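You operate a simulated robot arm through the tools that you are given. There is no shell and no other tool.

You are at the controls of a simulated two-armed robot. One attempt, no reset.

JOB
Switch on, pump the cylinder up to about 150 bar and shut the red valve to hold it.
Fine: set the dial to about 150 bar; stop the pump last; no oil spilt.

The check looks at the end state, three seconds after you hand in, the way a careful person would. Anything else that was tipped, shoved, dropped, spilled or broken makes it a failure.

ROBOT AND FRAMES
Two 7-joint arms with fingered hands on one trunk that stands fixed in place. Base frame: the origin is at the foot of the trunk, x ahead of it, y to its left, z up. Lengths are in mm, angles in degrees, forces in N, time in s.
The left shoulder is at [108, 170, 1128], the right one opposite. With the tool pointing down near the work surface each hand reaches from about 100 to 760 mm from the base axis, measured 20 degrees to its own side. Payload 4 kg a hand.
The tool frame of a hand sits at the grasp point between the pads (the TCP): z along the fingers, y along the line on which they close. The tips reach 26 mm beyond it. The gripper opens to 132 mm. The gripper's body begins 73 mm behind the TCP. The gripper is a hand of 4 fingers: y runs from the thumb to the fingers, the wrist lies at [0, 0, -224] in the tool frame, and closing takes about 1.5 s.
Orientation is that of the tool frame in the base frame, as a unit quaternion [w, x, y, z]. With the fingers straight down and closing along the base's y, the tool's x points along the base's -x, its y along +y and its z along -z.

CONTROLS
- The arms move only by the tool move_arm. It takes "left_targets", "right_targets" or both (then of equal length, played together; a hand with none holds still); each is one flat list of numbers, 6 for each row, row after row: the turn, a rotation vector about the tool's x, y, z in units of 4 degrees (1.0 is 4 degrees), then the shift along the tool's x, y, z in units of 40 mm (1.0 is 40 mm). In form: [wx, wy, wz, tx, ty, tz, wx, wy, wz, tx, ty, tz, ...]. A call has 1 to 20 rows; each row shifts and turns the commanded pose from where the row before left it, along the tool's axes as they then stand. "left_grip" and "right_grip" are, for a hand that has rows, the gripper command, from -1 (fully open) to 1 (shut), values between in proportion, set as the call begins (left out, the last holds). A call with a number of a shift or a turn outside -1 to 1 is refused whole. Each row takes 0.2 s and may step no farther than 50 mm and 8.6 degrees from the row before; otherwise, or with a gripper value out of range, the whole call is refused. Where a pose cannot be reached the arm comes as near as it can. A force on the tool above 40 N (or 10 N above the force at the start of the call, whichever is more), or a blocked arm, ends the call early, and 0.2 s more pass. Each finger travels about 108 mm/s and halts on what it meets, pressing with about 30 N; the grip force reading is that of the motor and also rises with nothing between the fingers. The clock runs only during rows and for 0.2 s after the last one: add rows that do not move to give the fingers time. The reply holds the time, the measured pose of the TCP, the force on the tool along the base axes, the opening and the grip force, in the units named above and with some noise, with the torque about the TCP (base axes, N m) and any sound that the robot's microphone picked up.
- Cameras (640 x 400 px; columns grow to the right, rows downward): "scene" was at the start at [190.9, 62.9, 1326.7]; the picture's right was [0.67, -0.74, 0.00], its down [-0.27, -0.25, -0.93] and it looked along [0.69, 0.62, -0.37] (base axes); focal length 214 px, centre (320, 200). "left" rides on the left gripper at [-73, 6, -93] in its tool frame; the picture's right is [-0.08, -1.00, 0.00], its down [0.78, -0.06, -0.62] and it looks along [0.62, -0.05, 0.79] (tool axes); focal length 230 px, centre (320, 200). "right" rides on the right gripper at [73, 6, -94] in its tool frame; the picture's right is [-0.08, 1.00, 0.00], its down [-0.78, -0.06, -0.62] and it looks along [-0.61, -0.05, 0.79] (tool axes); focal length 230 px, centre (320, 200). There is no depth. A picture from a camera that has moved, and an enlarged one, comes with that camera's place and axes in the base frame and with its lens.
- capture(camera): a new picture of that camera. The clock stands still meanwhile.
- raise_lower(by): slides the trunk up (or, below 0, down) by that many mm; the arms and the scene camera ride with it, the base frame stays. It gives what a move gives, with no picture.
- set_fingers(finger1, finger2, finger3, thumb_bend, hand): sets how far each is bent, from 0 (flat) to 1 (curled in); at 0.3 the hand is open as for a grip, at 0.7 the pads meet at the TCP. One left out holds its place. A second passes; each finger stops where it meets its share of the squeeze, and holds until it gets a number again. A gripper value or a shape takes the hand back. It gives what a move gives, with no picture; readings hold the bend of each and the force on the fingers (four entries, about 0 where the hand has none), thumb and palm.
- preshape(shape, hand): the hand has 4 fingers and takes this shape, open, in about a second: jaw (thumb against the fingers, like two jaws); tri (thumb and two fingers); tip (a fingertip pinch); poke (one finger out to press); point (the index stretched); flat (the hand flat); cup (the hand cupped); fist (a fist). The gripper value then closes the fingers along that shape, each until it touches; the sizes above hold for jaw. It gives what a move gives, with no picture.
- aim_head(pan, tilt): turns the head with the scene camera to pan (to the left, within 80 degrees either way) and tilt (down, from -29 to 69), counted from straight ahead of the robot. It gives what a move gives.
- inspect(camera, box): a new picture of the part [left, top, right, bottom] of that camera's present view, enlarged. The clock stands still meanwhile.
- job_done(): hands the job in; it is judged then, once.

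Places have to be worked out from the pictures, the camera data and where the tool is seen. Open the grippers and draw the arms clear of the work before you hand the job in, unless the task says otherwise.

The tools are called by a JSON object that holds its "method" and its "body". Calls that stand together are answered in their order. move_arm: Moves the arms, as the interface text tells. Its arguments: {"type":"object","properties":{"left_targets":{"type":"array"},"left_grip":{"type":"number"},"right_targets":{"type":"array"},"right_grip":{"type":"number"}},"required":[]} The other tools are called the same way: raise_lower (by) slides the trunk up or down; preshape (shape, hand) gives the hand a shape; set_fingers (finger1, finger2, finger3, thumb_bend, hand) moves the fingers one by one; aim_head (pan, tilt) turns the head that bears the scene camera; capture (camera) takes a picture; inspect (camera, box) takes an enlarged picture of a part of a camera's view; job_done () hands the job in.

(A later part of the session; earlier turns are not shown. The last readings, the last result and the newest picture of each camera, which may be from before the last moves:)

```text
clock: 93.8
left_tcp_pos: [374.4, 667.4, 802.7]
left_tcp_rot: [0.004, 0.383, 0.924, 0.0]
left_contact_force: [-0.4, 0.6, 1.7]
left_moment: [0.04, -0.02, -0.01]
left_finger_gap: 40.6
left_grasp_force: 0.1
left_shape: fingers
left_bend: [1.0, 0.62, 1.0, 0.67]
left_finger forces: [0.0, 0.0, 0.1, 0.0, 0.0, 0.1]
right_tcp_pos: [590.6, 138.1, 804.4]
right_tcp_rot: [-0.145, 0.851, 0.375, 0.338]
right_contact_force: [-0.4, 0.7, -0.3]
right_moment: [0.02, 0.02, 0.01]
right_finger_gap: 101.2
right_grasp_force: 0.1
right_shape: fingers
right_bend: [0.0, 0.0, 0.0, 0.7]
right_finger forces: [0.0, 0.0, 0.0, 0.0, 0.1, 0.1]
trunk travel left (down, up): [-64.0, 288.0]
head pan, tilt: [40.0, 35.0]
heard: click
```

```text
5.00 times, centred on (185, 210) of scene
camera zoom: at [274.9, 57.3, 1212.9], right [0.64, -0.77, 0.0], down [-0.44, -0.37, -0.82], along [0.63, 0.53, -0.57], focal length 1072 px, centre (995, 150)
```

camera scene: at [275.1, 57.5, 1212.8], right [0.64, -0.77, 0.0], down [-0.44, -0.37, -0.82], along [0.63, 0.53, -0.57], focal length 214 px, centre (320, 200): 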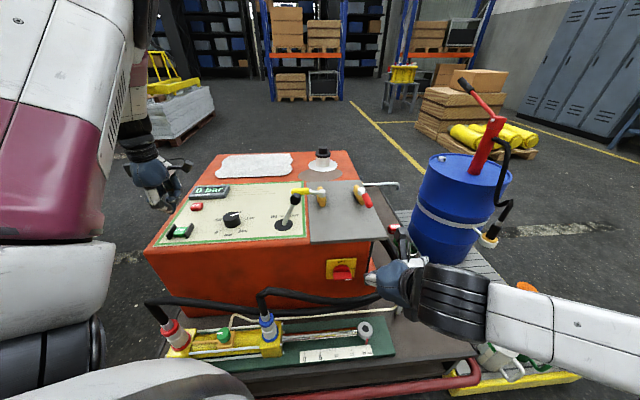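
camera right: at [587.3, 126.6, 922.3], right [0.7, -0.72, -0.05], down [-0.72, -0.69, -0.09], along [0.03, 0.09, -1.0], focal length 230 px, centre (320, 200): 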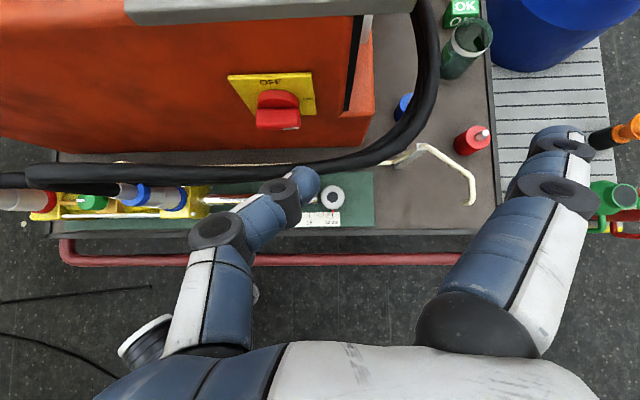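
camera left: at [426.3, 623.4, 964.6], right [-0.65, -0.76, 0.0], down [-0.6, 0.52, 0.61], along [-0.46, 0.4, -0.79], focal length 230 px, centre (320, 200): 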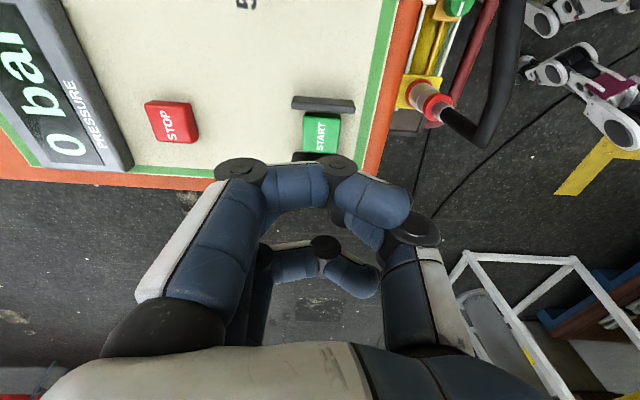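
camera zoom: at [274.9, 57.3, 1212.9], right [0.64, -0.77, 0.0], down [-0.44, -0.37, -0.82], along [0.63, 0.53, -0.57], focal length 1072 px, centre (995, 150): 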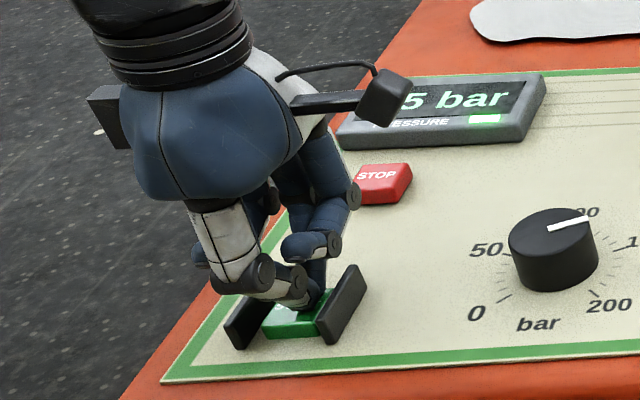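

Click heard, the pump lamp is lit and the pressure is climbing. I lift off and read.

{"method": "move_arm", "body": {"left_targets": [0, 0, 0, 0, 0, -0.8, 0, 0, 0, 0, 0, -0.9, 0, 0, 0, 0, 0, -0.9, 0, 0, 0, 0, 0, -0.3]}}

{"method": "inspect", "body": {"camera": "scene", "box": [160, 170, 288, 250]}}

{"method": "capture", "body": {"camera": "scene"}}

```text
clock: 94.8
left_tcp_pos: [374.1, 668.0, 918.1]
left_tcp_rot: [0.003, 0.382, 0.924, -0.001]
left_contact_force: [-0.3, -0.3, -0.5]
left_moment: [0.01, -0.02, -0.01]
left_finger_gap: 40.6
left_grasp_force: 0.1
left_shape: fingers
left_bend: [1.0, 0.62, 1.0, 0.67]
left_finger forces: [0.0, 0.0, 0.0, 0.1, 0.1, 0.1]
right_tcp_pos: [591.5, 137.9, 804.4]
right_tcp_rot: [-0.145, 0.851, 0.376, 0.337]
right_contact_force: [0.3, -0.2, -0.1]
right_moment: [-0.03, -0.02, -0.03]
right_finger_gap: 101.0
right_grasp_force: 0.1
right_shape: fingers
right_bend: [0.0, 0.0, 0.0, 0.7]
right_finger forces: [0.1, 0.1, 0.0, 0.1, 0.0, 0.0]
trunk travel left (down, up): [-64.0, 288.0]
head pan, tilt: [40.0, 35.0]
```

```text
5.00 times, centred on (224, 210) of scene
camera zoom: at [275.1, 57.3, 1212.7], right [0.64, -0.77, 0.0], down [-0.44, -0.37, -0.82], along [0.63, 0.53, -0.57], focal length 1072 px, centre (800, 150)
```

zoom: 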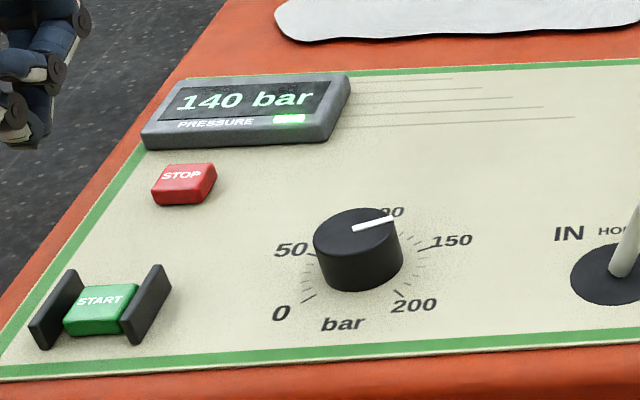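

```text
taken
camera scene: at [275.1, 57.3, 1212.7], right [0.64, -0.77, 0.0], down [-0.44, -0.37, -0.82], along [0.63, 0.53, -0.57], focal length 214 px, centre (320, 200)
```

scene: 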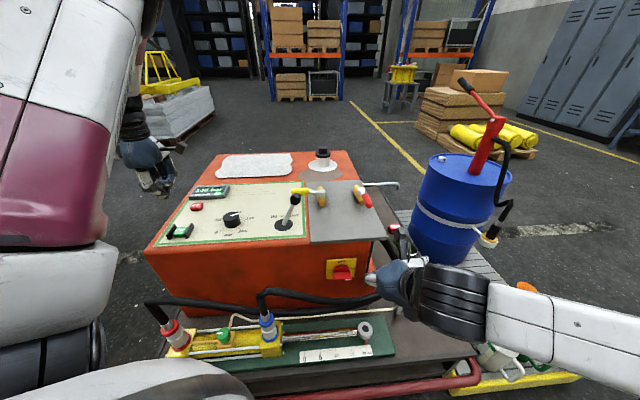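

140 bar and rising toward the dial limit. While it settles, I yaw the left hand back to 0° and raise it for the trip to the red valve, then check the reading.

{"method": "move_arm", "body": {"left_targets": [0, 0, -1, 0, 0, -0.15, 0, 0, -1, 0, 0, -0.15, 0, 0, -1, 0, 0, -0.15, 0, 0, -1, 0, 0, -0.15, 0, 0, -1, 0, 0, -0.15, 0, 0, -1, 0, 0, 0, 0, 0, -1, 0, 0, 0, 0, 0, -1, 0, 0, 0, 0, 0, -1, 0, 0, 0, 0, 0, -1, 0, 0, 0, 0, 0, -1, 0, 0, 0]}}

{"method": "inspect", "body": {"camera": "scene", "box": [160, 170, 288, 250]}}

```text
clock: 97.2
left_tcp_pos: [373.2, 668.2, 948.2]
left_tcp_rot: [0.003, 0.008, 1.0, -0.002]
left_contact_force: [0.0, -0.3, -0.7]
left_moment: [0.0, 0.05, 0.03]
left_finger_gap: 40.5
left_grasp_force: 0.0
left_shape: fingers
left_bend: [1.0, 0.62, 1.0, 0.67]
left_finger forces: [0.1, 0.0, 0.0, 0.1, 0.0, 0.1]
right_tcp_pos: [591.4, 137.3, 803.3]
right_tcp_rot: [-0.146, 0.851, 0.376, 0.337]
right_contact_force: [-0.4, -1.2, -0.4]
right_moment: [-0.01, 0.0, 0.02]
right_finger_gap: 101.4
right_grasp_force: 0.0
right_shape: fingers
right_bend: [0.0, 0.0, 0.0, 0.7]
right_finger forces: [0.1, 0.1, 0.0, 0.0, 0.0, 0.0]
trunk travel left (down, up): [-64.0, 288.0]
head pan, tilt: [40.0, 35.0]
```

```text
5.00 times, centred on (224, 210) of scene
camera zoom: at [275.1, 57.4, 1212.8], right [0.64, -0.77, 0.0], down [-0.44, -0.37, -0.82], along [0.63, 0.53, -0.57], focal length 1072 px, centre (800, 150)
```

zoom: 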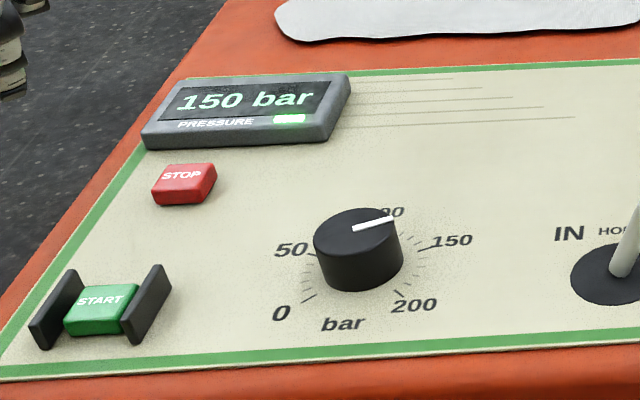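

150 bar. I move the right arm out of the way to the right and bring the left hand across, high above the lever, toward the valves.

{"method": "move_arm", "body": {"left_targets": [0, 0, 0, -0.71, -0.775, 0, 0, 0, 0, -0.71, -0.775, 0, 0, 0, 0, -0.71, -0.775, 0, 0, 0, 0, -0.71, -0.775, 0, 0, 0, 0, -0.71, -0.775, 0, 0, 0, 0, -0.71, -0.775, 0, 0, 0, 0, -0.71, -0.6, 0, 0, 0, 0, -0.71, -0.6, 0], "right_targets": [0, 0, 0, -0.483, 0.456, -0.859, 0, 0, 0, -0.483, 0.456, -0.859, 0, 0, 0, -0.483, 0.456, -0.859, 0, 0, 0, -0.483, 0.456, -0.859, 0, 0, 0, -0.483, 0.456, -0.859, 0, 0, 0, 0, 0, 0, 0, 0, 0, 0, 0, 0, 0, 0, 0, 0, 0, 0]}}

{"method": "capture", "body": {"camera": "scene"}}

{"method": "capture", "body": {"camera": "left"}}

```text
clock: 99.0
left_tcp_pos: [597.0, 428.9, 949.5]
left_tcp_rot: [0.003, 0.007, 1.0, -0.003]
left_contact_force: [-0.1, -1.0, -0.3]
left_moment: [0.01, -0.02, 0.02]
left_finger_gap: 40.4
left_grasp_force: 0.1
left_shape: fingers
left_bend: [1.0, 0.62, 1.0, 0.67]
left_finger forces: [0.0, 0.0, 0.0, 0.1, 0.0, 0.0]
right_tcp_pos: [531.4, -61.0, 864.7]
right_tcp_rot: [-0.146, 0.851, 0.375, 0.338]
right_contact_force: [0.0, -0.7, -0.2]
right_moment: [0.01, -0.04, -0.01]
right_finger_gap: 101.2
right_grasp_force: 0.1
right_shape: fingers
right_bend: [0.0, 0.0, 0.0, 0.7]
right_finger forces: [0.0, 0.0, 0.1, 0.0, 0.0, 0.1]
trunk travel left (down, up): [-64.0, 288.0]
head pan, tilt: [40.0, 35.0]
```

```text
taken
camera scene: at [275.5, 57.2, 1212.6], right [0.64, -0.77, 0.0], down [-0.44, -0.37, -0.82], along [0.63, 0.53, -0.57], focal length 214 px, centre (320, 200)
```

scene: 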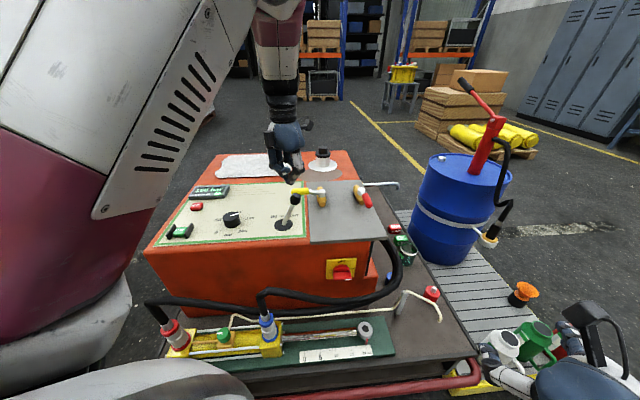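

```text
taken
camera left: at [670.0, 434.3, 1044.3], right [0.06, -1.0, 0.0], down [-0.79, -0.05, 0.61], along [-0.61, -0.04, -0.79], focal length 230 px, centre (320, 200)
```

left: 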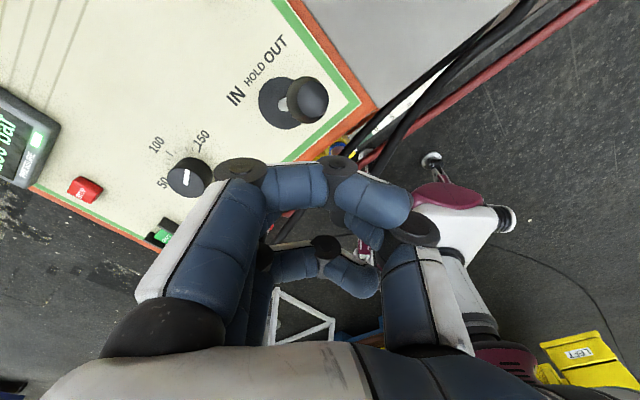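

The arm reaches here well. I pitch the fingers 30° forward, then translate above the right side of the red handle.

{"method": "move_arm", "body": {"left_targets": [0, -1, 0, 0, 0, 0, 0, -1, 0, 0, 0, 0, 0, -1, 0, 0, 0, 0, 0, -1, 0, 0, 0, 0, 0, -1, 0, 0, 0, 0, 0, -1, 0, 0, 0, 0, 0, -1, 0, 0, 0, 0, 0, -0.5, 0, 0, 0, 0]}}

{"method": "move_arm", "body": {"left_targets": [0, 0, 0, -0.62, -0.494, 0.634, 0, 0, 0, -0.62, -0.494, 0.634, 0, 0, 0, -0.62, -0.494, 0.634, 0, 0, 0, -0.62, -0.494, 0.634, 0, 0, 0, -0.62, -0.494, 0.634, 0, 0, 0, -0.62, -0.494, 0.634, 0, 0, 0, -0.62, -0.494, 0.634]}}

{"method": "capture", "body": {"camera": "scene"}}

{"method": "capture", "body": {"camera": "left"}}

```text
clock: 100.8
left_tcp_pos: [595.7, 429.6, 950.8]
left_tcp_rot: [0.262, 0.008, 0.965, -0.005]
left_contact_force: [-0.4, -0.7, 0.8]
left_moment: [0.0, -0.03, 0.0]
left_finger_gap: 40.4
left_grasp_force: 0.0
left_shape: fingers
left_bend: [1.0, 0.62, 1.0, 0.67]
left_finger forces: [0.0, 0.1, 0.0, 0.0, 0.0, 0.0]
right_tcp_pos: [530.9, -60.5, 864.8]
right_tcp_rot: [-0.145, 0.851, 0.375, 0.338]
right_contact_force: [-0.4, 0.0, 0.0]
right_moment: [-0.01, 0.0, 0.0]
right_finger_gap: 101.5
right_grasp_force: 0.0
right_shape: fingers
right_bend: [0.0, 0.0, 0.0, 0.7]
right_finger forces: [0.0, 0.0, 0.0, 0.0, 0.1, 0.1]
trunk travel left (down, up): [-64.0, 288.0]
head pan, tilt: [40.0, 35.0]
```

```text
clock: 102.4
left_tcp_pos: [835.3, 287.3, 883.1]
left_tcp_rot: [0.262, 0.006, 0.965, -0.003]
left_contact_force: [-0.2, -0.5, 0.1]
left_moment: [-0.04, 0.02, -0.02]
left_finger_gap: 40.5
left_grasp_force: 0.1
left_shape: fingers
left_bend: [1.0, 0.62, 1.0, 0.67]
left_finger forces: [0.0, 0.0, 0.0, 0.0, 0.0, 0.1]
right_tcp_pos: [531.6, -60.0, 862.8]
right_tcp_rot: [-0.146, 0.851, 0.375, 0.337]
right_contact_force: [0.6, 0.0, -0.2]
right_moment: [0.05, 0.01, 0.01]
right_finger_gap: 101.4
right_grasp_force: 0.1
right_shape: fingers
right_bend: [0.0, 0.0, 0.0, 0.7]
right_finger forces: [0.0, 0.1, 0.0, 0.1, 0.0, 0.0]
trunk travel left (down, up): [-64.0, 288.0]
head pan, tilt: [40.0, 35.0]
```

```text
taken
camera scene: at [275.9, 57.5, 1212.4], right [0.64, -0.77, 0.0], down [-0.44, -0.37, -0.82], along [0.63, 0.53, -0.57], focal length 214 px, centre (320, 200)
```

scene: 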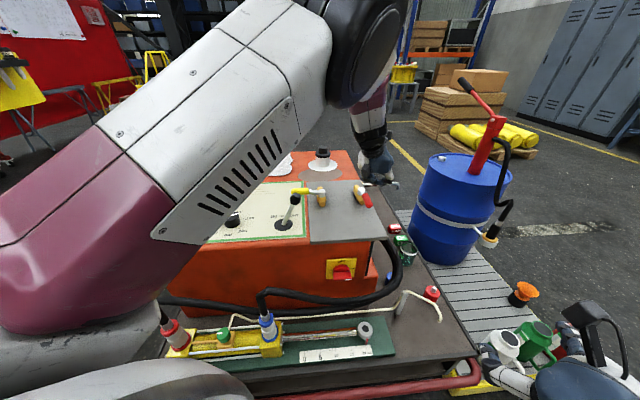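

```text
taken
camera left: at [850.9, 293.4, 1001.1], right [0.05, -1.0, 0.04], down [-0.99, -0.04, 0.14], along [-0.14, -0.05, -0.99], focal length 230 px, centre (320, 200)
```

left: 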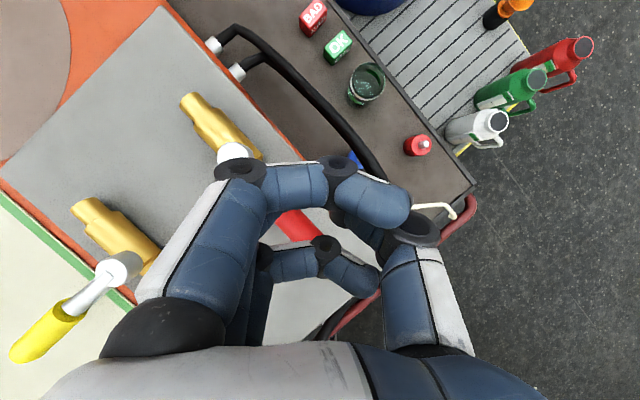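

Perfect overhead view: red handle in line with its body (open), yellow across (closed). I zoom in to place the handle relative to the fingertip.

{"method": "inspect", "body": {"camera": "left", "box": [160, 80, 400, 280]}}

{"method": "inspect", "body": {"camera": "scene", "box": [310, 130, 420, 220]}}

```text
2.00 times, centred on (280, 180) of left
camera zoom: at [850.9, 293.4, 1001.1], right [0.05, -1.0, 0.04], down [-0.99, -0.04, 0.14], along [-0.14, -0.05, -0.99], focal length 460 px, centre (400, 240)
```

zoom: 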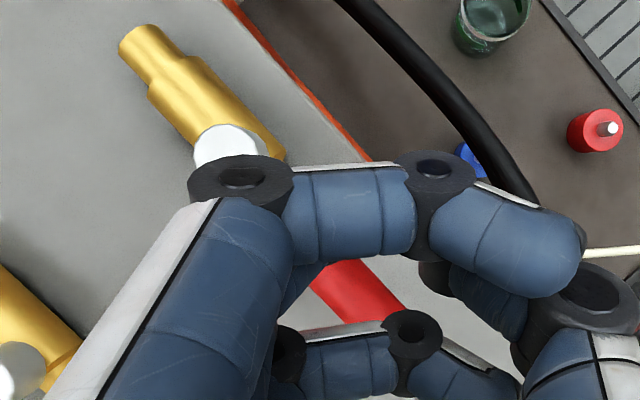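

```text
4.44 times, centred on (365, 175) of scene
camera zoom: at [275.9, 57.5, 1212.4], right [0.64, -0.77, 0.0], down [-0.44, -0.37, -0.82], along [0.63, 0.53, -0.57], focal length 953 px, centre (120, 311)
```

zoom: 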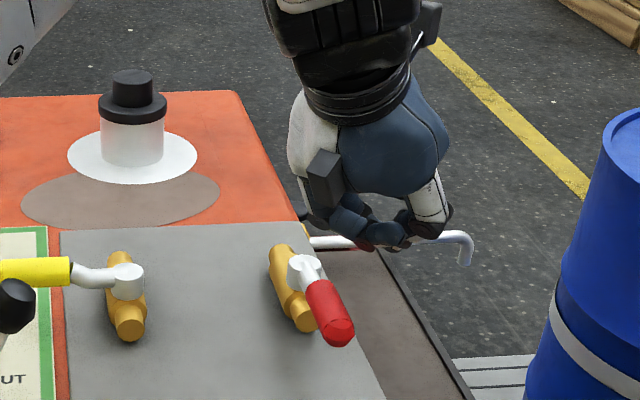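

Handle axis: pivot ≈(859,358), grip at z≈806, ~92 mm long. I'll push near its end (80 mm radius). First position the poker right of the handle end and lower the tip to z≈797.

{"method": "move_arm", "body": {"left_targets": [0, 0, 0, 0.303, -0.425, -0.175, 0, 0, 0, 0.394, 0, 0.682, 0, 0, 0, 0.394, 0, 0.682, 0, 0, 0, 0, 0, 0]}}

{"method": "capture", "body": {"camera": "left"}}

{"method": "inspect", "body": {"camera": "scene", "box": [310, 130, 420, 220]}}

```text
clock: 103.4
left_tcp_pos: [820.0, 269.1, 827.0]
left_tcp_rot: [0.265, 0.008, 0.964, -0.003]
left_contact_force: [3.4, -0.9, 18.2]
left_moment: [0.27, 0.52, -0.06]
left_finger_gap: 40.5
left_grasp_force: 9.4
left_shape: fingers
left_bend: [1.0, 0.62, 1.0, 0.67]
left_finger forces: [0.1, 2.0, 16.5, 0.0, 0.1, 0.1]
right_tcp_pos: [530.8, -62.1, 866.6]
right_tcp_rot: [-0.144, 0.85, 0.375, 0.34]
right_contact_force: [0.4, 0.2, -0.7]
right_moment: [0.01, -0.02, 0.0]
right_finger_gap: 100.8
right_grasp_force: 0.0
right_shape: fingers
right_bend: [0.0, 0.0, 0.0, 0.7]
right_finger forces: [0.0, 0.1, 0.0, 0.0, 0.0, 0.0]
trunk travel left (down, up): [-64.0, 288.0]
head pan, tilt: [40.0, 35.0]
```

```text
taken
camera left: at [834.4, 276.6, 945.1], right [0.05, -1.0, 0.04], down [-0.99, -0.04, 0.13], along [-0.13, -0.05, -0.99], focal length 230 px, centre (320, 200)
```

left: 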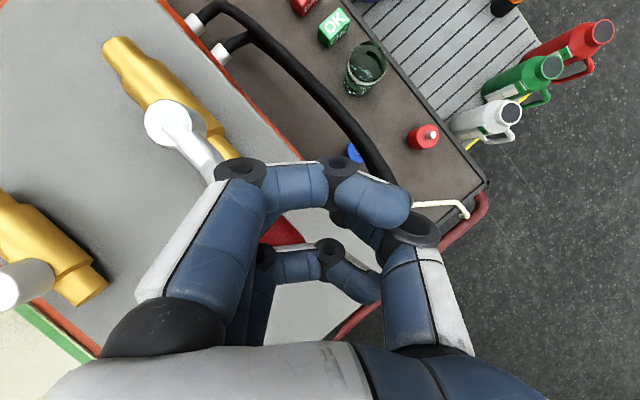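

```text
4.44 times, centred on (365, 175) of scene
camera zoom: at [272.9, 56.7, 1214.0], right [0.64, -0.77, 0.0], down [-0.44, -0.37, -0.82], along [0.63, 0.53, -0.57], focal length 953 px, centre (120, 311)
```

zoom: 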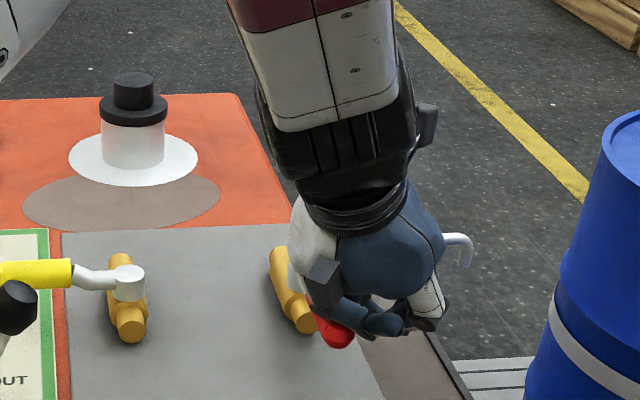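

The curled ring finger came down on the handle (light contact, no movement). I lift off at once; instead I'll straddle the handle with a half-open jaw and swing it with the hand rolling along.

{"method": "move_arm", "body": {"left_targets": [0, 0, 0, -0.375, 0, -0.65, 0, 0, 0, -0.375, 0, -0.65, 0, 0, 0, -0.3, 0, -0.52, 0, 0.8, 0, 0, 0, 0, 0, 0.8, 0, 0, 0, 0, 0, 0.9, 0, 0, 0, 0]}}

{"method": "preshape", "body": {"hand": "left", "shape": "jaw"}}

{"method": "capture", "body": {"camera": "left"}}

```text
clock: 104.8
left_tcp_pos: [818.6, 270.2, 907.0]
left_tcp_rot: [0.175, 0.007, 0.984, -0.004]
left_contact_force: [0.1, 0.1, 0.2]
left_moment: [-0.04, -0.04, 0.0]
left_finger_gap: 40.2
left_grasp_force: 0.1
left_shape: fingers
left_bend: [1.0, 0.62, 1.0, 0.67]
left_finger forces: [0.0, 0.1, 0.1, 0.0, 0.0, 0.0]
right_tcp_pos: [531.0, -61.0, 864.4]
right_tcp_rot: [-0.146, 0.851, 0.376, 0.338]
right_contact_force: [0.7, 0.4, 0.2]
right_moment: [0.02, -0.02, 0.04]
right_finger_gap: 101.1
right_grasp_force: 0.1
right_shape: fingers
right_bend: [0.0, 0.0, 0.0, 0.7]
right_finger forces: [0.0, 0.0, 0.1, 0.0, 0.1, 0.1]
trunk travel left (down, up): [-64.0, 288.0]
head pan, tilt: [40.0, 35.0]
```

```text
clock: 105.7
left_tcp_pos: [818.4, 271.2, 905.6]
left_tcp_rot: [0.176, 0.008, 0.984, -0.004]
left_contact_force: [0.4, 1.0, -0.5]
left_moment: [0.03, -0.04, 0.02]
left_finger_gap: 131.9
left_grasp_force: 0.0
left_shape: jaw
left_bend: [0.3, 0.3, 0.3, 0.3]
left_finger forces: [0.0, 0.0, 0.1, 0.1, 0.0, 0.0]
right_tcp_pos: [531.6, -60.6, 864.4]
right_tcp_rot: [-0.145, 0.851, 0.375, 0.338]
right_contact_force: [0.1, 0.1, -0.7]
right_moment: [0.01, -0.01, 0.01]
right_finger_gap: 100.9
right_grasp_force: 0.0
right_shape: fingers
right_bend: [0.0, 0.0, 0.0, 0.7]
right_finger forces: [0.0, 0.0, 0.0, 0.0, 0.0, 0.0]
trunk travel left (down, up): [-64.0, 288.0]
head pan, tilt: [40.0, 35.0]
```

```text
taken
camera left: at [855.0, 277.2, 1019.7], right [0.06, -1.0, 0.03], down [-0.95, -0.04, 0.31], along [-0.3, -0.05, -0.95], focal length 230 px, centre (320, 200)
```

left: 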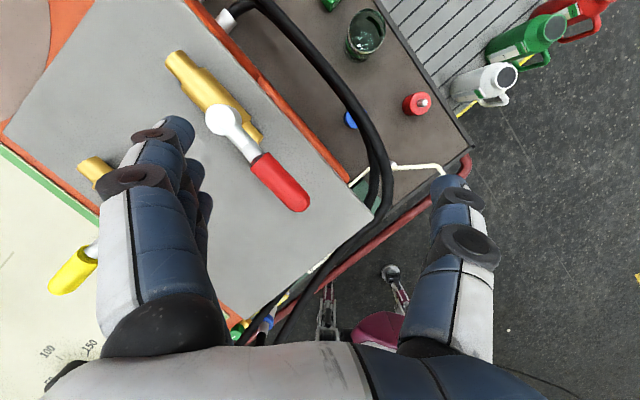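

The red handle is clearly seen: pivot ≈(855,355), end ≈(782,282). I move above its mid-grip, half-close the jaw and roll −45° so the jaw straddles it.

{"method": "move_arm", "body": {"left_targets": [0, 0, 0, 0.325, 0.975, 0.28, 0, 0, -1, 0, 0, 0, 0, 0, -1, 0, 0, 0, 0, 0, -1, 0, 0, 0, 0, 0, -1, 0, 0, 0, 0, 0, -1, 0, 0, 0, 0, 0, -1, 0, 0, 0, 0, 0, -1, 0, 0, 0, 0, 0, -1, 0, 0, 0, 0, 0, -1, 0, 0, 0, 0, 0, -1, 0, 0, 0, 0, 0, -1, 0, 0, 0, 0, 0, -0.25, 0, 0, 0], "left_grip": -0.1}}

{"method": "capture", "body": {"camera": "left"}}

{"method": "inspect", "body": {"camera": "scene", "box": [310, 130, 420, 220]}}

```text
clock: 108.5
left_tcp_pos: [812.3, 310.8, 892.1]
left_tcp_rot: [0.162, -0.37, 0.912, -0.071]
left_contact_force: [1.0, 0.0, 0.2]
left_moment: [0.0, 0.03, -0.02]
left_finger_gap: 73.2
left_grasp_force: 0.0
left_shape: jaw
left_bend: [0.72, 0.72, 0.72, 0.7]
left_finger forces: [0.0, 0.0, 0.1, 0.0, 0.0, 0.1]
right_tcp_pos: [531.0, -60.6, 865.1]
right_tcp_rot: [-0.145, 0.851, 0.375, 0.338]
right_contact_force: [-0.6, 0.2, 0.3]
right_moment: [0.04, -0.04, 0.03]
right_finger_gap: 101.2
right_grasp_force: 0.1
right_shape: fingers
right_bend: [0.0, 0.0, 0.0, 0.7]
right_finger forces: [0.0, 0.1, 0.0, 0.0, 0.0, 0.0]
trunk travel left (down, up): [-64.0, 288.0]
head pan, tilt: [40.0, 35.0]
```

```text
taken
camera left: at [824.5, 366.7, 995.3], right [0.7, -0.66, 0.27], down [-0.7, -0.58, 0.4], along [-0.11, -0.47, -0.88], focal length 230 px, centre (320, 200)
```

left: 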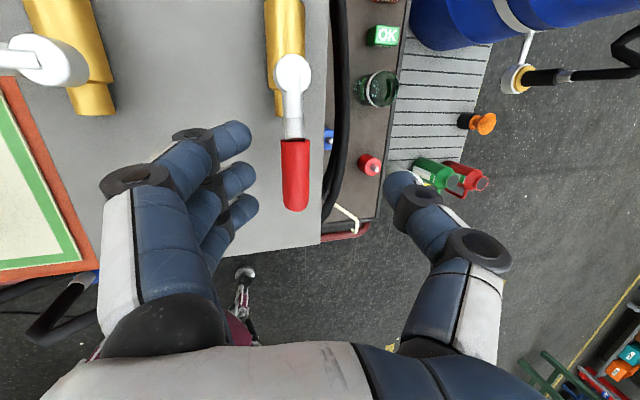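

```text
4.44 times, centred on (365, 175) of scene
camera zoom: at [275.1, 57.4, 1212.8], right [0.64, -0.77, 0.0], down [-0.44, -0.37, -0.82], along [0.63, 0.53, -0.57], focal length 953 px, centre (120, 311)
```

zoom: 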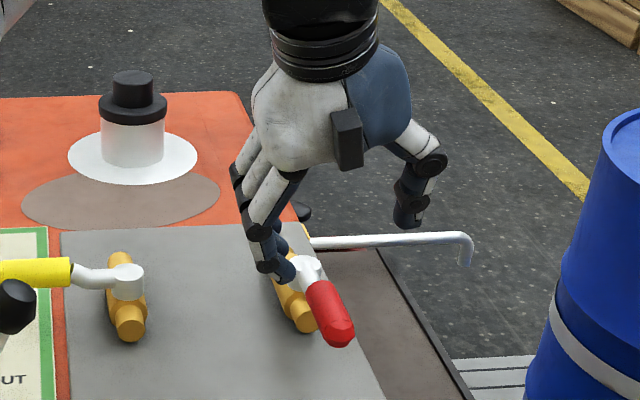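

Straddling orientation is good. I narrow the jaw, shift 11 mm toward the handle's end and descend vertically to z≈815.

{"method": "move_arm", "body": {"left_targets": [0, 0, 0, 0, 0, 0, 0, 0, 0, 0.267, -0.01, -0.066, 0, 0, 0, 0, 0, 0, 0, 0, 0, 0.233, 0.24, 0.9, 0, 0, 0, 0.12, 0.125, 0.47, 0, 0, 0, 0.1, 0.105, 0.4, 0, 0, 0, 0, 0, 0], "left_grip": 0.3}}

{"method": "capture", "body": {"camera": "left"}}

{"method": "inspect", "body": {"camera": "scene", "box": [310, 130, 420, 220]}}

```text
clock: 110.1
left_tcp_pos: [803.4, 302.6, 816.9]
left_tcp_rot: [0.161, -0.369, 0.912, -0.072]
left_contact_force: [1.0, -0.1, 0.3]
left_moment: [-0.02, 0.01, -0.02]
left_finger_gap: 46.6
left_grasp_force: 0.0
left_shape: jaw
left_bend: [0.73, 0.73, 0.73, 0.7]
left_finger forces: [0.1, 0.0, 0.0, 0.0, 0.0, 0.0]
right_tcp_pos: [530.8, -60.5, 864.0]
right_tcp_rot: [-0.144, 0.851, 0.375, 0.338]
right_contact_force: [-0.8, 0.2, -0.4]
right_moment: [-0.01, -0.02, 0.02]
right_finger_gap: 101.3
right_grasp_force: 0.0
right_shape: fingers
right_bend: [0.0, 0.0, 0.0, 0.7]
right_finger forces: [0.1, 0.0, 0.0, 0.0, 0.0, 0.0]
trunk travel left (down, up): [-64.0, 288.0]
head pan, tilt: [40.0, 35.0]
```

```text
taken
camera left: at [816.5, 359.2, 920.5], right [0.7, -0.66, 0.27], down [-0.7, -0.58, 0.4], along [-0.11, -0.47, -0.88], focal length 230 px, centre (320, 200)
```

left: 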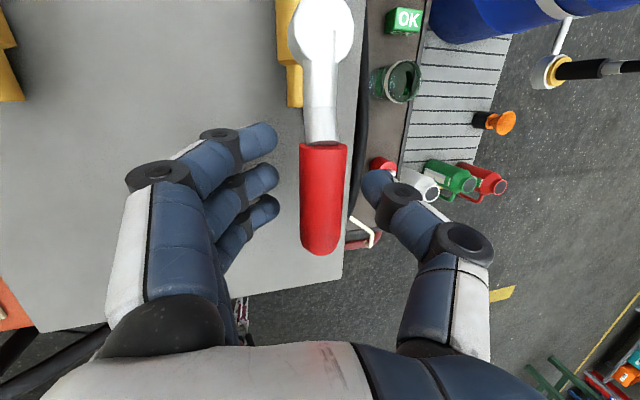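

```text
4.44 times, centred on (365, 175) of scene
camera zoom: at [274.8, 57.5, 1212.9], right [0.64, -0.77, 0.0], down [-0.44, -0.37, -0.82], along [0.63, 0.53, -0.57], focal length 953 px, centre (120, 311)
```

zoom: 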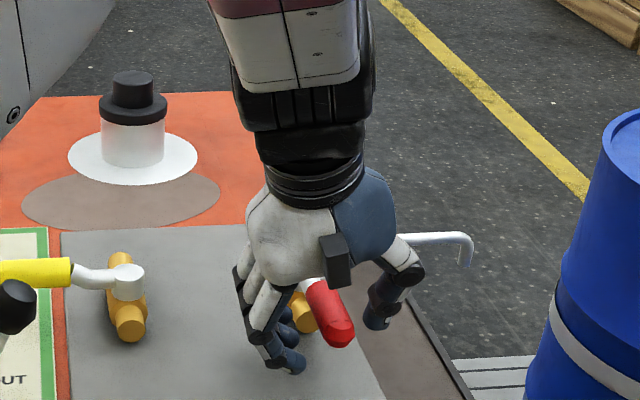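

Handle is centred between fingers and thumb. I lower 5 mm, close to a loose cage, then sweep the first half of the arc with matching roll.

{"method": "move_arm", "body": {"left_targets": [0, 0, 0, 0.03, 0.031, 0.117, 0, 0, 0, 0, 0, 0, 0, 0, 0, 0, 0, 0, 0, 0, 0, 0, 0, 0], "left_grip": 0.6}}

{"method": "move_arm", "body": {"left_targets": [0, 0, 1, 0, 0.124, -0.03, 0, 0, 1, 0, 0.124, -0.029, 0, 0, 1, 0, 0.124, -0.026, 0, 0, 1, 0, 0.125, -0.023, 0, 0, 1, 0, 0.125, -0.02, 0, 0, 1, 0, 0.125, -0.017, 0, 0, 1, 0, 0.126, -0.014, 0, 0, 1, 0, 0.126, -0.011, 0, 0, 1, 0, 0.126, -0.008, 0, 0, 1, 0, 0.126, -0.005, 0, 0, 1, 0, 0.126, -0.002]}}

{"method": "capture", "body": {"camera": "left"}}

```text
clock: 111.1
left_tcp_pos: [804.0, 302.7, 811.5]
left_tcp_rot: [0.162, -0.368, 0.913, -0.072]
left_contact_force: [0.2, 0.6, -0.6]
left_moment: [0.02, 0.01, -0.01]
left_finger_gap: 27.0
left_grasp_force: 0.1
left_shape: jaw
left_bend: [0.73, 0.73, 0.73, 0.7]
left_finger forces: [0.0, 0.0, 0.0, 0.1, 0.1, 0.0]
right_tcp_pos: [531.4, -60.6, 863.8]
right_tcp_rot: [-0.145, 0.851, 0.375, 0.338]
right_contact_force: [0.3, 0.4, 0.2]
right_moment: [-0.01, -0.02, 0.02]
right_finger_gap: 101.1
right_grasp_force: 0.0
right_shape: fingers
right_bend: [0.0, 0.0, 0.0, 0.7]
right_finger forces: [0.0, 0.0, 0.0, 0.0, 0.0, 0.0]
trunk travel left (down, up): [-64.0, 288.0]
head pan, tilt: [40.0, 35.0]
```

```text
clock: 112.5
left_tcp_pos: [794.8, 321.0, 814.4]
left_tcp_rot: [0.181, -0.185, 0.965, -0.04]
left_contact_force: [21.4, -11.5, -2.1]
left_moment: [0.09, 0.08, 0.6]
left_finger_gap: 38.6
left_grasp_force: 0.1
left_shape: jaw
left_bend: [0.73, 0.73, 0.73, 0.69]
left_finger forces: [0.0, 0.1, 0.1, 0.0, 22.0, 0.0]
right_tcp_pos: [532.5, -62.5, 863.4]
right_tcp_rot: [-0.146, 0.851, 0.375, 0.337]
right_contact_force: [-0.2, -0.6, -0.2]
right_moment: [-0.03, 0.03, -0.02]
right_finger_gap: 101.0
right_grasp_force: 0.1
right_shape: fingers
right_bend: [0.0, 0.0, 0.0, 0.7]
right_finger forces: [0.0, 0.0, 0.1, 0.0, 0.1, 0.1]
trunk travel left (down, up): [-64.0, 288.0]
head pan, tilt: [40.0, 35.0]
stopped in row 6 (left hand): the force on the tool passed its limit at 43 N (the readings are from after the stop); the commanded pose is now the measured one
```

```text
taken
camera left: at [822.2, 355.8, 924.9], right [0.41, -0.9, 0.17], down [-0.88, -0.34, 0.32], along [-0.23, -0.28, -0.93], focal length 230 px, centre (320, 200)
```

left: 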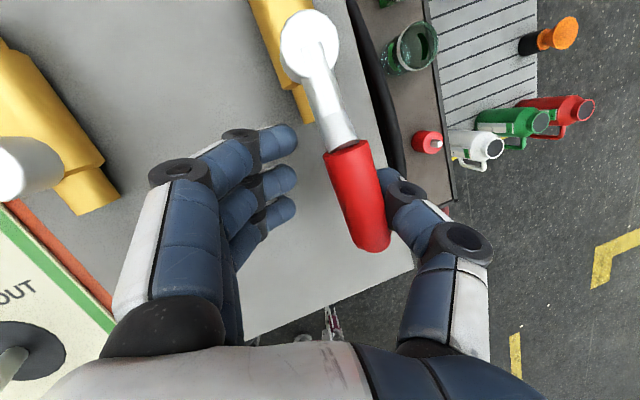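

No movement despite 43 N: the handle is against a stop in this direction, so it must close the other way (counter-clockwise, toward the right). I lift off vertically and test rolling the hand to −90° so the thumb can push forward.

{"method": "move_arm", "body": {"left_targets": [0, 0, 0, -0.238, -0.096, -0.705, 0, 0, 0, -0.238, -0.096, -0.705, 0, 0, 0, -0.119, -0.048, -0.352, 0, 0, -1, 0, 0, 0, 0, 0, -1, 0, 0, 0, 0, 0, -1, 0, 0, 0, 0, 0, -1, 0, 0, 0, 0, 0, -1, 0, 0, 0, 0, 0, -1, 0, 0, 0, 0, 0, -1, 0, 0, 0, 0, 0, -1, 0, 0, 0, 0, 0, -1, 0, 0, 0, 0, 0, -1, 0, 0, 0, 0, 0, -1, 0, 0, 0, 0, 0, -1, 0, 0, 0, 0, 0, -1, 0, 0, 0, 0, 0, -1, 0, 0, 0, 0, 0, -1, 0, 0, 0, 0, 0, -1, 0, 0, 0, 0, 0, -1, 0, 0, 0]}}

{"method": "capture", "body": {"camera": "left"}}

{"method": "capture", "body": {"camera": "scene"}}

```text
clock: 116.7
left_tcp_pos: [789.9, 325.5, 888.9]
left_tcp_rot: [0.126, -0.694, 0.696, -0.133]
left_contact_force: [-0.3, -0.6, 0.5]
left_moment: [0.01, 0.0, 0.0]
left_finger_gap: 26.7
left_grasp_force: 0.1
left_shape: jaw
left_bend: [0.73, 0.73, 0.73, 0.7]
left_finger forces: [0.0, 0.0, 0.0, 0.1, 0.1, 0.0]
right_tcp_pos: [530.5, -59.9, 864.5]
right_tcp_rot: [-0.145, 0.851, 0.375, 0.338]
right_contact_force: [0.4, -1.0, -0.7]
right_moment: [-0.01, -0.02, -0.02]
right_finger_gap: 101.1
right_grasp_force: 0.1
right_shape: fingers
right_bend: [0.0, 0.0, 0.0, 0.7]
right_finger forces: [0.1, 0.0, 0.0, 0.0, 0.0, 0.1]
trunk travel left (down, up): [-64.0, 288.0]
head pan, tilt: [40.0, 35.0]
```

```text
taken
camera left: at [751.4, 400.1, 973.9], right [0.93, 0.08, 0.36], down [-0.17, -0.78, 0.6], along [0.32, -0.62, -0.71], focal length 230 px, centre (320, 200)
```

left: 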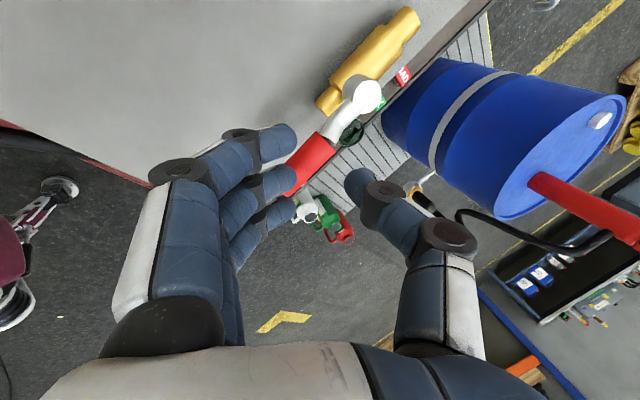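

```text
taken
camera scene: at [275.1, 57.4, 1212.8], right [0.64, -0.77, 0.0], down [-0.44, -0.37, -0.82], along [0.63, 0.53, -0.57], focal length 214 px, centre (320, 200)
```

scene: 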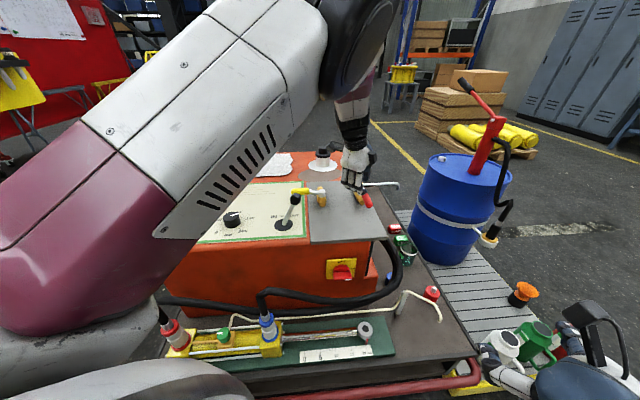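

Roll −90° is reachable. Before using it, I test the end pose high above: tilt to 35°, roll on to −135°, and move over where the handle's end should finish (≈(905,305)).

{"method": "move_arm", "body": {"left_targets": [0.94, 0, 0, 0, 0, 0, 0.94, 0, 0, 0, 0, 0, 0.94, 0, 0, 0, 0, 0, 0.94, 0, 0, 0, 0, 0, 0, 0, -1, 0, 0, 0, 0, 0, -1, 0, 0, 0, 0, 0, -1, 0, 0, 0, 0, 0, -1, 0, 0, 0, 0, 0, -1, 0, 0, 0, 0, 0, -1, 0, 0, 0, 0, 0, -1, 0, 0, 0, 0, 0, -1, 0, 0, 0, 0, 0, -1, 0, 0, 0, 0, 0, -1, 0, 0, 0, 0, 0, -1, 0, 0, 0, 0, 0, 0, 0.67, -0.435, 0.5475, 0, 0, 0, 0.67, -0.435, 0.5475, 0, 0, 0, 0.67, -0.435, 0.5475], "left_grip": 0.3}}

{"method": "capture", "body": {"camera": "left"}}

{"method": "inspect", "body": {"camera": "scene", "box": [310, 130, 420, 220]}}

```text
clock: 120.5
left_tcp_pos: [874.5, 308.0, 892.6]
left_tcp_rot: [-0.116, 0.874, -0.374, 0.288]
left_contact_force: [-0.4, 0.1, 0.0]
left_moment: [0.0, 0.01, 0.06]
left_finger_gap: 45.9
left_grasp_force: 0.1
left_shape: jaw
left_bend: [0.73, 0.73, 0.73, 0.7]
left_finger forces: [0.0, 0.0, 0.0, 0.1, 0.0, 0.0]
left hand out of reach, approached as far as the arm can: row 18
right_tcp_pos: [529.6, -60.7, 864.7]
right_tcp_rot: [-0.145, 0.851, 0.376, 0.338]
right_contact_force: [-0.4, 0.4, 0.9]
right_moment: [-0.03, 0.03, -0.06]
right_finger_gap: 101.3
right_grasp_force: 0.0
right_shape: fingers
right_bend: [0.0, 0.0, 0.0, 0.7]
right_finger forces: [0.0, 0.0, 0.0, 0.1, 0.1, 0.0]
trunk travel left (down, up): [-64.0, 288.0]
head pan, tilt: [40.0, 35.0]
```

```text
taken
camera left: at [776.0, 358.4, 935.4], right [0.54, 0.75, 0.38], down [0.11, -0.51, 0.85], along [0.83, -0.42, -0.36], focal length 230 px, centre (320, 200)
```

left: 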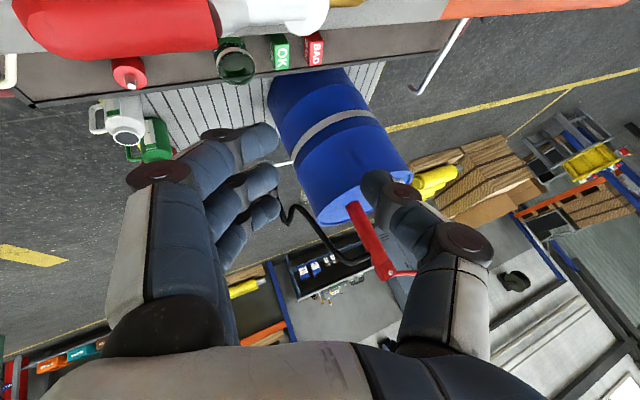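

```text
4.44 times, centred on (365, 175) of scene
camera zoom: at [273.7, 58.2, 1213.3], right [0.64, -0.77, 0.0], down [-0.44, -0.37, -0.82], along [0.63, 0.53, -0.57], focal length 953 px, centre (120, 311)
```

zoom: 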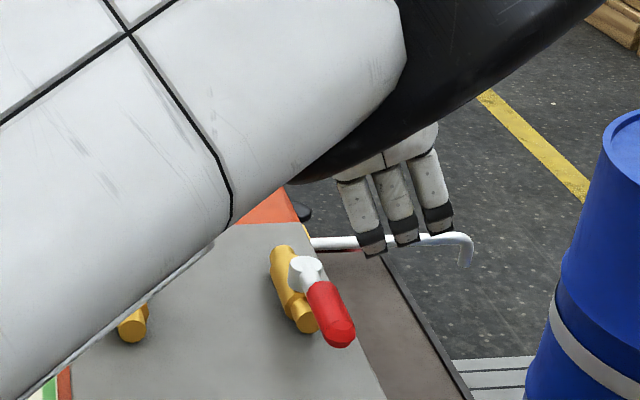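

Roll −135° is fine; reach ends near x≈875 with this tilt, so I'll let the radius shrink during the sweep and tilt a bit more. I go back over the handle and roll back to −45°.

{"method": "move_arm", "body": {"left_targets": [0, 0, 0, -0.455, 0.528, -0.51, 0, 0, 0, -0.455, 0.528, -0.51, 0, 0, 1, 0, 0, 0, 0, 0, 1, 0, 0, 0, 0, 0, 1, 0, 0, 0, 0, 0, 1, 0, 0, 0, 0, 0, 1, 0, 0, 0, 0, 0, 1, 0, 0, 0, 0, 0, 1, 0, 0, 0, 0, 0, 1, 0, 0, 0, 0, 0, 1, 0, 0, 0, 0, 0, 1, 0, 0, 0, 0, 0, 1, 0, 0, 0, 0, 0, 1, 0, 0, 0, 0, 0, 1, 0, 0, 0, 0, 0, 1, 0, 0, 0, 0, 0, 1, 0, 0, 0, 0, 0, 1, 0, 0, 0, 0, 0, 1, 0, 0, 0, 0, 0, 1, 0, 0, 0]}}

{"method": "move_arm", "body": {"left_targets": [0, 0, 1, 0, 0, 0, 0, 0, 1, 0, 0, 0, 0, 0, 1, 0, 0, 0, 0, 0, 1, 0, 0, 0, 0.707, -0.707, 0.25, 0, 0, 0, 0, 0, 0, 0, 0, 0]}}

{"method": "capture", "body": {"camera": "left"}}

```text
clock: 124.7
left_tcp_pos: [806.3, 306.1, 890.7]
left_tcp_rot: [0.264, -0.487, 0.816, -0.163]
left_contact_force: [0.1, -0.3, -0.9]
left_moment: [-0.01, -0.02, 0.0]
left_finger_gap: 45.8
left_grasp_force: 0.2
left_shape: jaw
left_bend: [0.73, 0.73, 0.73, 0.7]
left_finger forces: [0.0, 0.0, 0.1, 0.0, 0.0, 0.1]
right_tcp_pos: [531.2, -62.4, 864.7]
right_tcp_rot: [-0.146, 0.85, 0.375, 0.339]
right_contact_force: [0.4, 0.0, -0.2]
right_moment: [0.01, -0.01, -0.01]
right_finger_gap: 101.1
right_grasp_force: 0.0
right_shape: fingers
right_bend: [0.0, 0.0, 0.0, 0.7]
right_finger forces: [0.0, 0.0, 0.0, 0.1, 0.0, 0.1]
trunk travel left (down, up): [-64.0, 288.0]
head pan, tilt: [40.0, 35.0]
```

```text
clock: 126.1
left_tcp_pos: [805.8, 306.2, 892.8]
left_tcp_rot: [0.314, -0.358, 0.869, -0.136]
left_contact_force: [0.1, 0.5, -1.0]
left_moment: [-0.01, 0.03, 0.01]
left_finger_gap: 45.7
left_grasp_force: 0.0
left_shape: jaw
left_bend: [0.73, 0.73, 0.73, 0.7]
left_finger forces: [0.1, 0.0, 0.0, 0.0, 0.0, 0.0]
right_tcp_pos: [531.4, -60.3, 864.5]
right_tcp_rot: [-0.145, 0.851, 0.375, 0.338]
right_contact_force: [0.2, -0.2, -0.7]
right_moment: [0.02, 0.01, -0.02]
right_finger_gap: 101.1
right_grasp_force: 0.0
right_shape: fingers
right_bend: [0.0, 0.0, 0.0, 0.7]
right_finger forces: [0.1, 0.0, 0.0, 0.0, 0.1, 0.1]
trunk travel left (down, up): [-64.0, 288.0]
head pan, tilt: [40.0, 35.0]
```

```text
taken
camera left: at [782.9, 363.3, 993.3], right [0.58, -0.65, 0.49], down [-0.79, -0.59, 0.15], along [0.2, -0.48, -0.86], focal length 230 px, centre (320, 200)
```

left: 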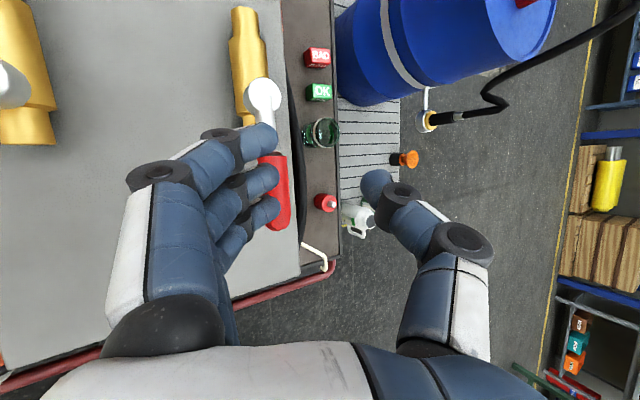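

With a 40° tilt the cage centre at handle height lies ahead of the TCP; I account for it and descend to straddle the handle (TCP ≈(794,306,820)).

{"method": "move_arm", "body": {"left_targets": [0, 0, 0, 0.4925, 0.494, 0.6025, 0, 0, 0, 0.246, 0.247, 0.301, 0, 0, 0, 0.246, 0.247, 0.301, 0, 0, 0, 0, 0, 0]}}

{"method": "capture", "body": {"camera": "left"}}

{"method": "inspect", "body": {"camera": "scene", "box": [310, 130, 420, 220]}}

```text
clock: 127.1
left_tcp_pos: [793.1, 307.2, 818.7]
left_tcp_rot: [0.315, -0.358, 0.868, -0.136]
left_contact_force: [0.0, 0.2, 0.1]
left_moment: [0.01, 0.02, 0.03]
left_finger_gap: 46.1
left_grasp_force: 0.1
left_shape: jaw
left_bend: [0.73, 0.73, 0.73, 0.7]
left_finger forces: [0.0, 0.0, 0.0, 0.0, 0.0, 0.0]
right_tcp_pos: [531.4, -61.7, 865.7]
right_tcp_rot: [-0.145, 0.851, 0.375, 0.339]
right_contact_force: [0.4, -0.4, -0.3]
right_moment: [0.0, -0.01, 0.03]
right_finger_gap: 101.4
right_grasp_force: 0.1
right_shape: fingers
right_bend: [0.0, 0.0, 0.0, 0.7]
right_finger forces: [0.0, 0.0, 0.1, 0.0, 0.1, 0.1]
trunk travel left (down, up): [-64.0, 288.0]
head pan, tilt: [40.0, 35.0]
```

```text
taken
camera left: at [770.5, 363.7, 920.7], right [0.58, -0.65, 0.49], down [-0.79, -0.59, 0.15], along [0.2, -0.48, -0.86], focal length 230 px, centre (320, 200)
```

left: 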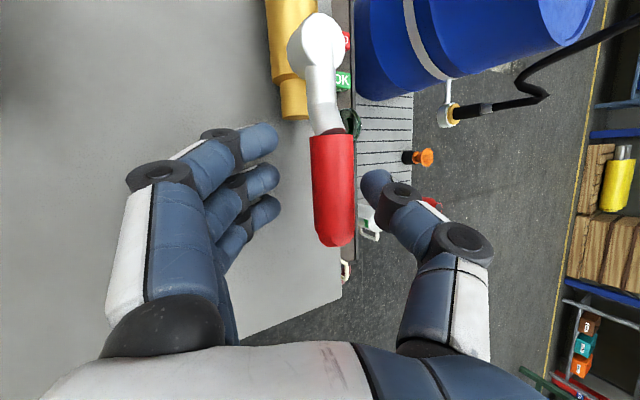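

```text
4.44 times, centred on (365, 175) of scene
camera zoom: at [274.7, 57.6, 1213.0], right [0.64, -0.77, 0.0], down [-0.44, -0.37, -0.82], along [0.63, 0.53, -0.57], focal length 953 px, centre (120, 311)
```

zoom: 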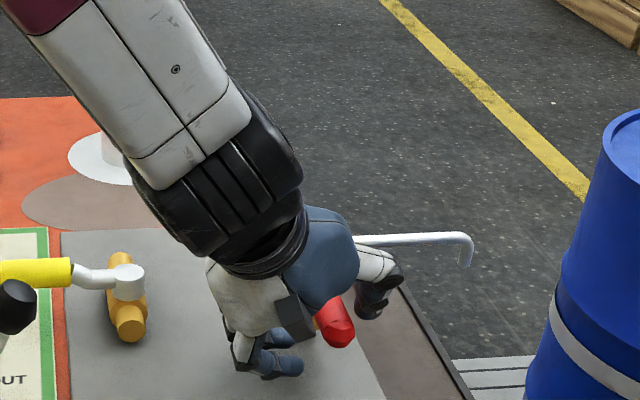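

The handle is well caged. I tighten the cage a little and sweep counter-clockwise about 32° to see if it moves.

{"method": "move_arm", "body": {"left_targets": [0, 0, 0, 0, 0, 0, 0, 0, 0, 0, 0, 0, 0, 0, -1, -0.002, -0.099, 0.0675, 0, 0, -1, -0.002, -0.099, 0.0675, 0, 0, -1, -0.002, -0.099, 0.0675, 0, 0, -1, -0.002, -0.099, 0.0675, 0, 0, -1, -0.007, -0.09, 0.073, 0, 0, -1, -0.007, -0.09, 0.073, 0, 0, -1, -0.007, -0.09, 0.073, 0, 0, -1, -0.007, -0.09, 0.073], "left_grip": 0.5}}

{"method": "capture", "body": {"camera": "left"}}

{"method": "inspect", "body": {"camera": "scene", "box": [310, 130, 420, 220]}}

```text
clock: 129.3
left_tcp_pos: [829.1, 291.3, 818.2]
left_tcp_rot: [0.265, -0.584, 0.736, -0.216]
left_contact_force: [-1.1, 1.2, 0.0]
left_moment: [-0.01, 0.0, 0.0]
left_finger_gap: 33.7
left_grasp_force: 0.1
left_shape: jaw
left_bend: [0.73, 0.73, 0.73, 0.7]
left_finger forces: [0.1, 0.4, 0.4, 0.0, 0.0, 0.0]
right_tcp_pos: [532.1, -60.5, 864.9]
right_tcp_rot: [-0.146, 0.85, 0.375, 0.339]
right_contact_force: [-0.6, -0.2, -0.6]
right_moment: [0.05, 0.01, -0.02]
right_finger_gap: 101.0
right_grasp_force: 0.1
right_shape: fingers
right_bend: [0.0, 0.0, 0.0, 0.7]
right_finger forces: [0.0, 0.1, 0.1, 0.0, 0.0, 0.1]
trunk travel left (down, up): [-64.0, 288.0]
head pan, tilt: [40.0, 35.0]
```

```text
taken
camera left: at [777.1, 365.7, 896.1], right [0.76, -0.15, 0.64], down [-0.49, -0.77, 0.4], along [0.43, -0.62, -0.66], focal length 230 px, centre (320, 200)
```

left: 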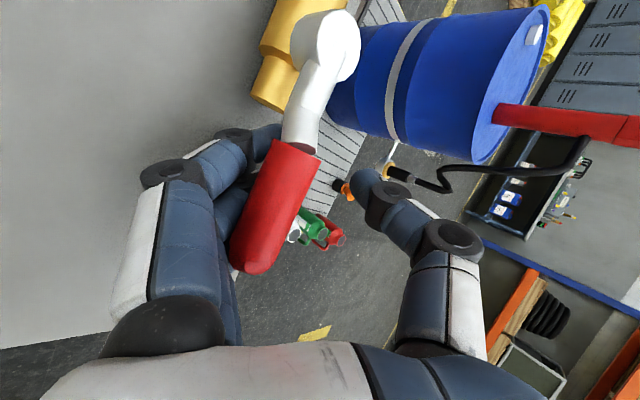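

```text
4.44 times, centred on (365, 175) of scene
camera zoom: at [275.1, 57.5, 1212.7], right [0.64, -0.77, 0.0], down [-0.44, -0.37, -0.82], along [0.63, 0.53, -0.57], focal length 953 px, centre (120, 311)
```

zoom: 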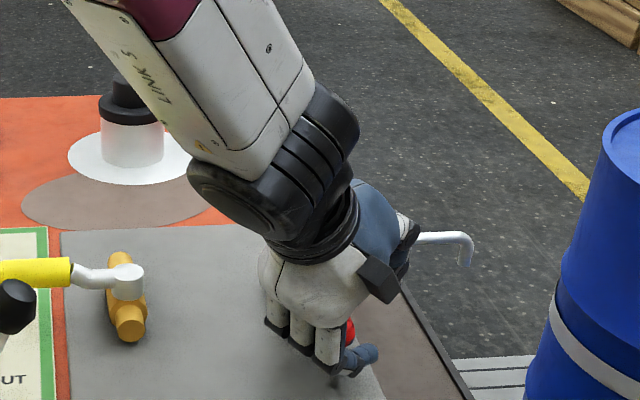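

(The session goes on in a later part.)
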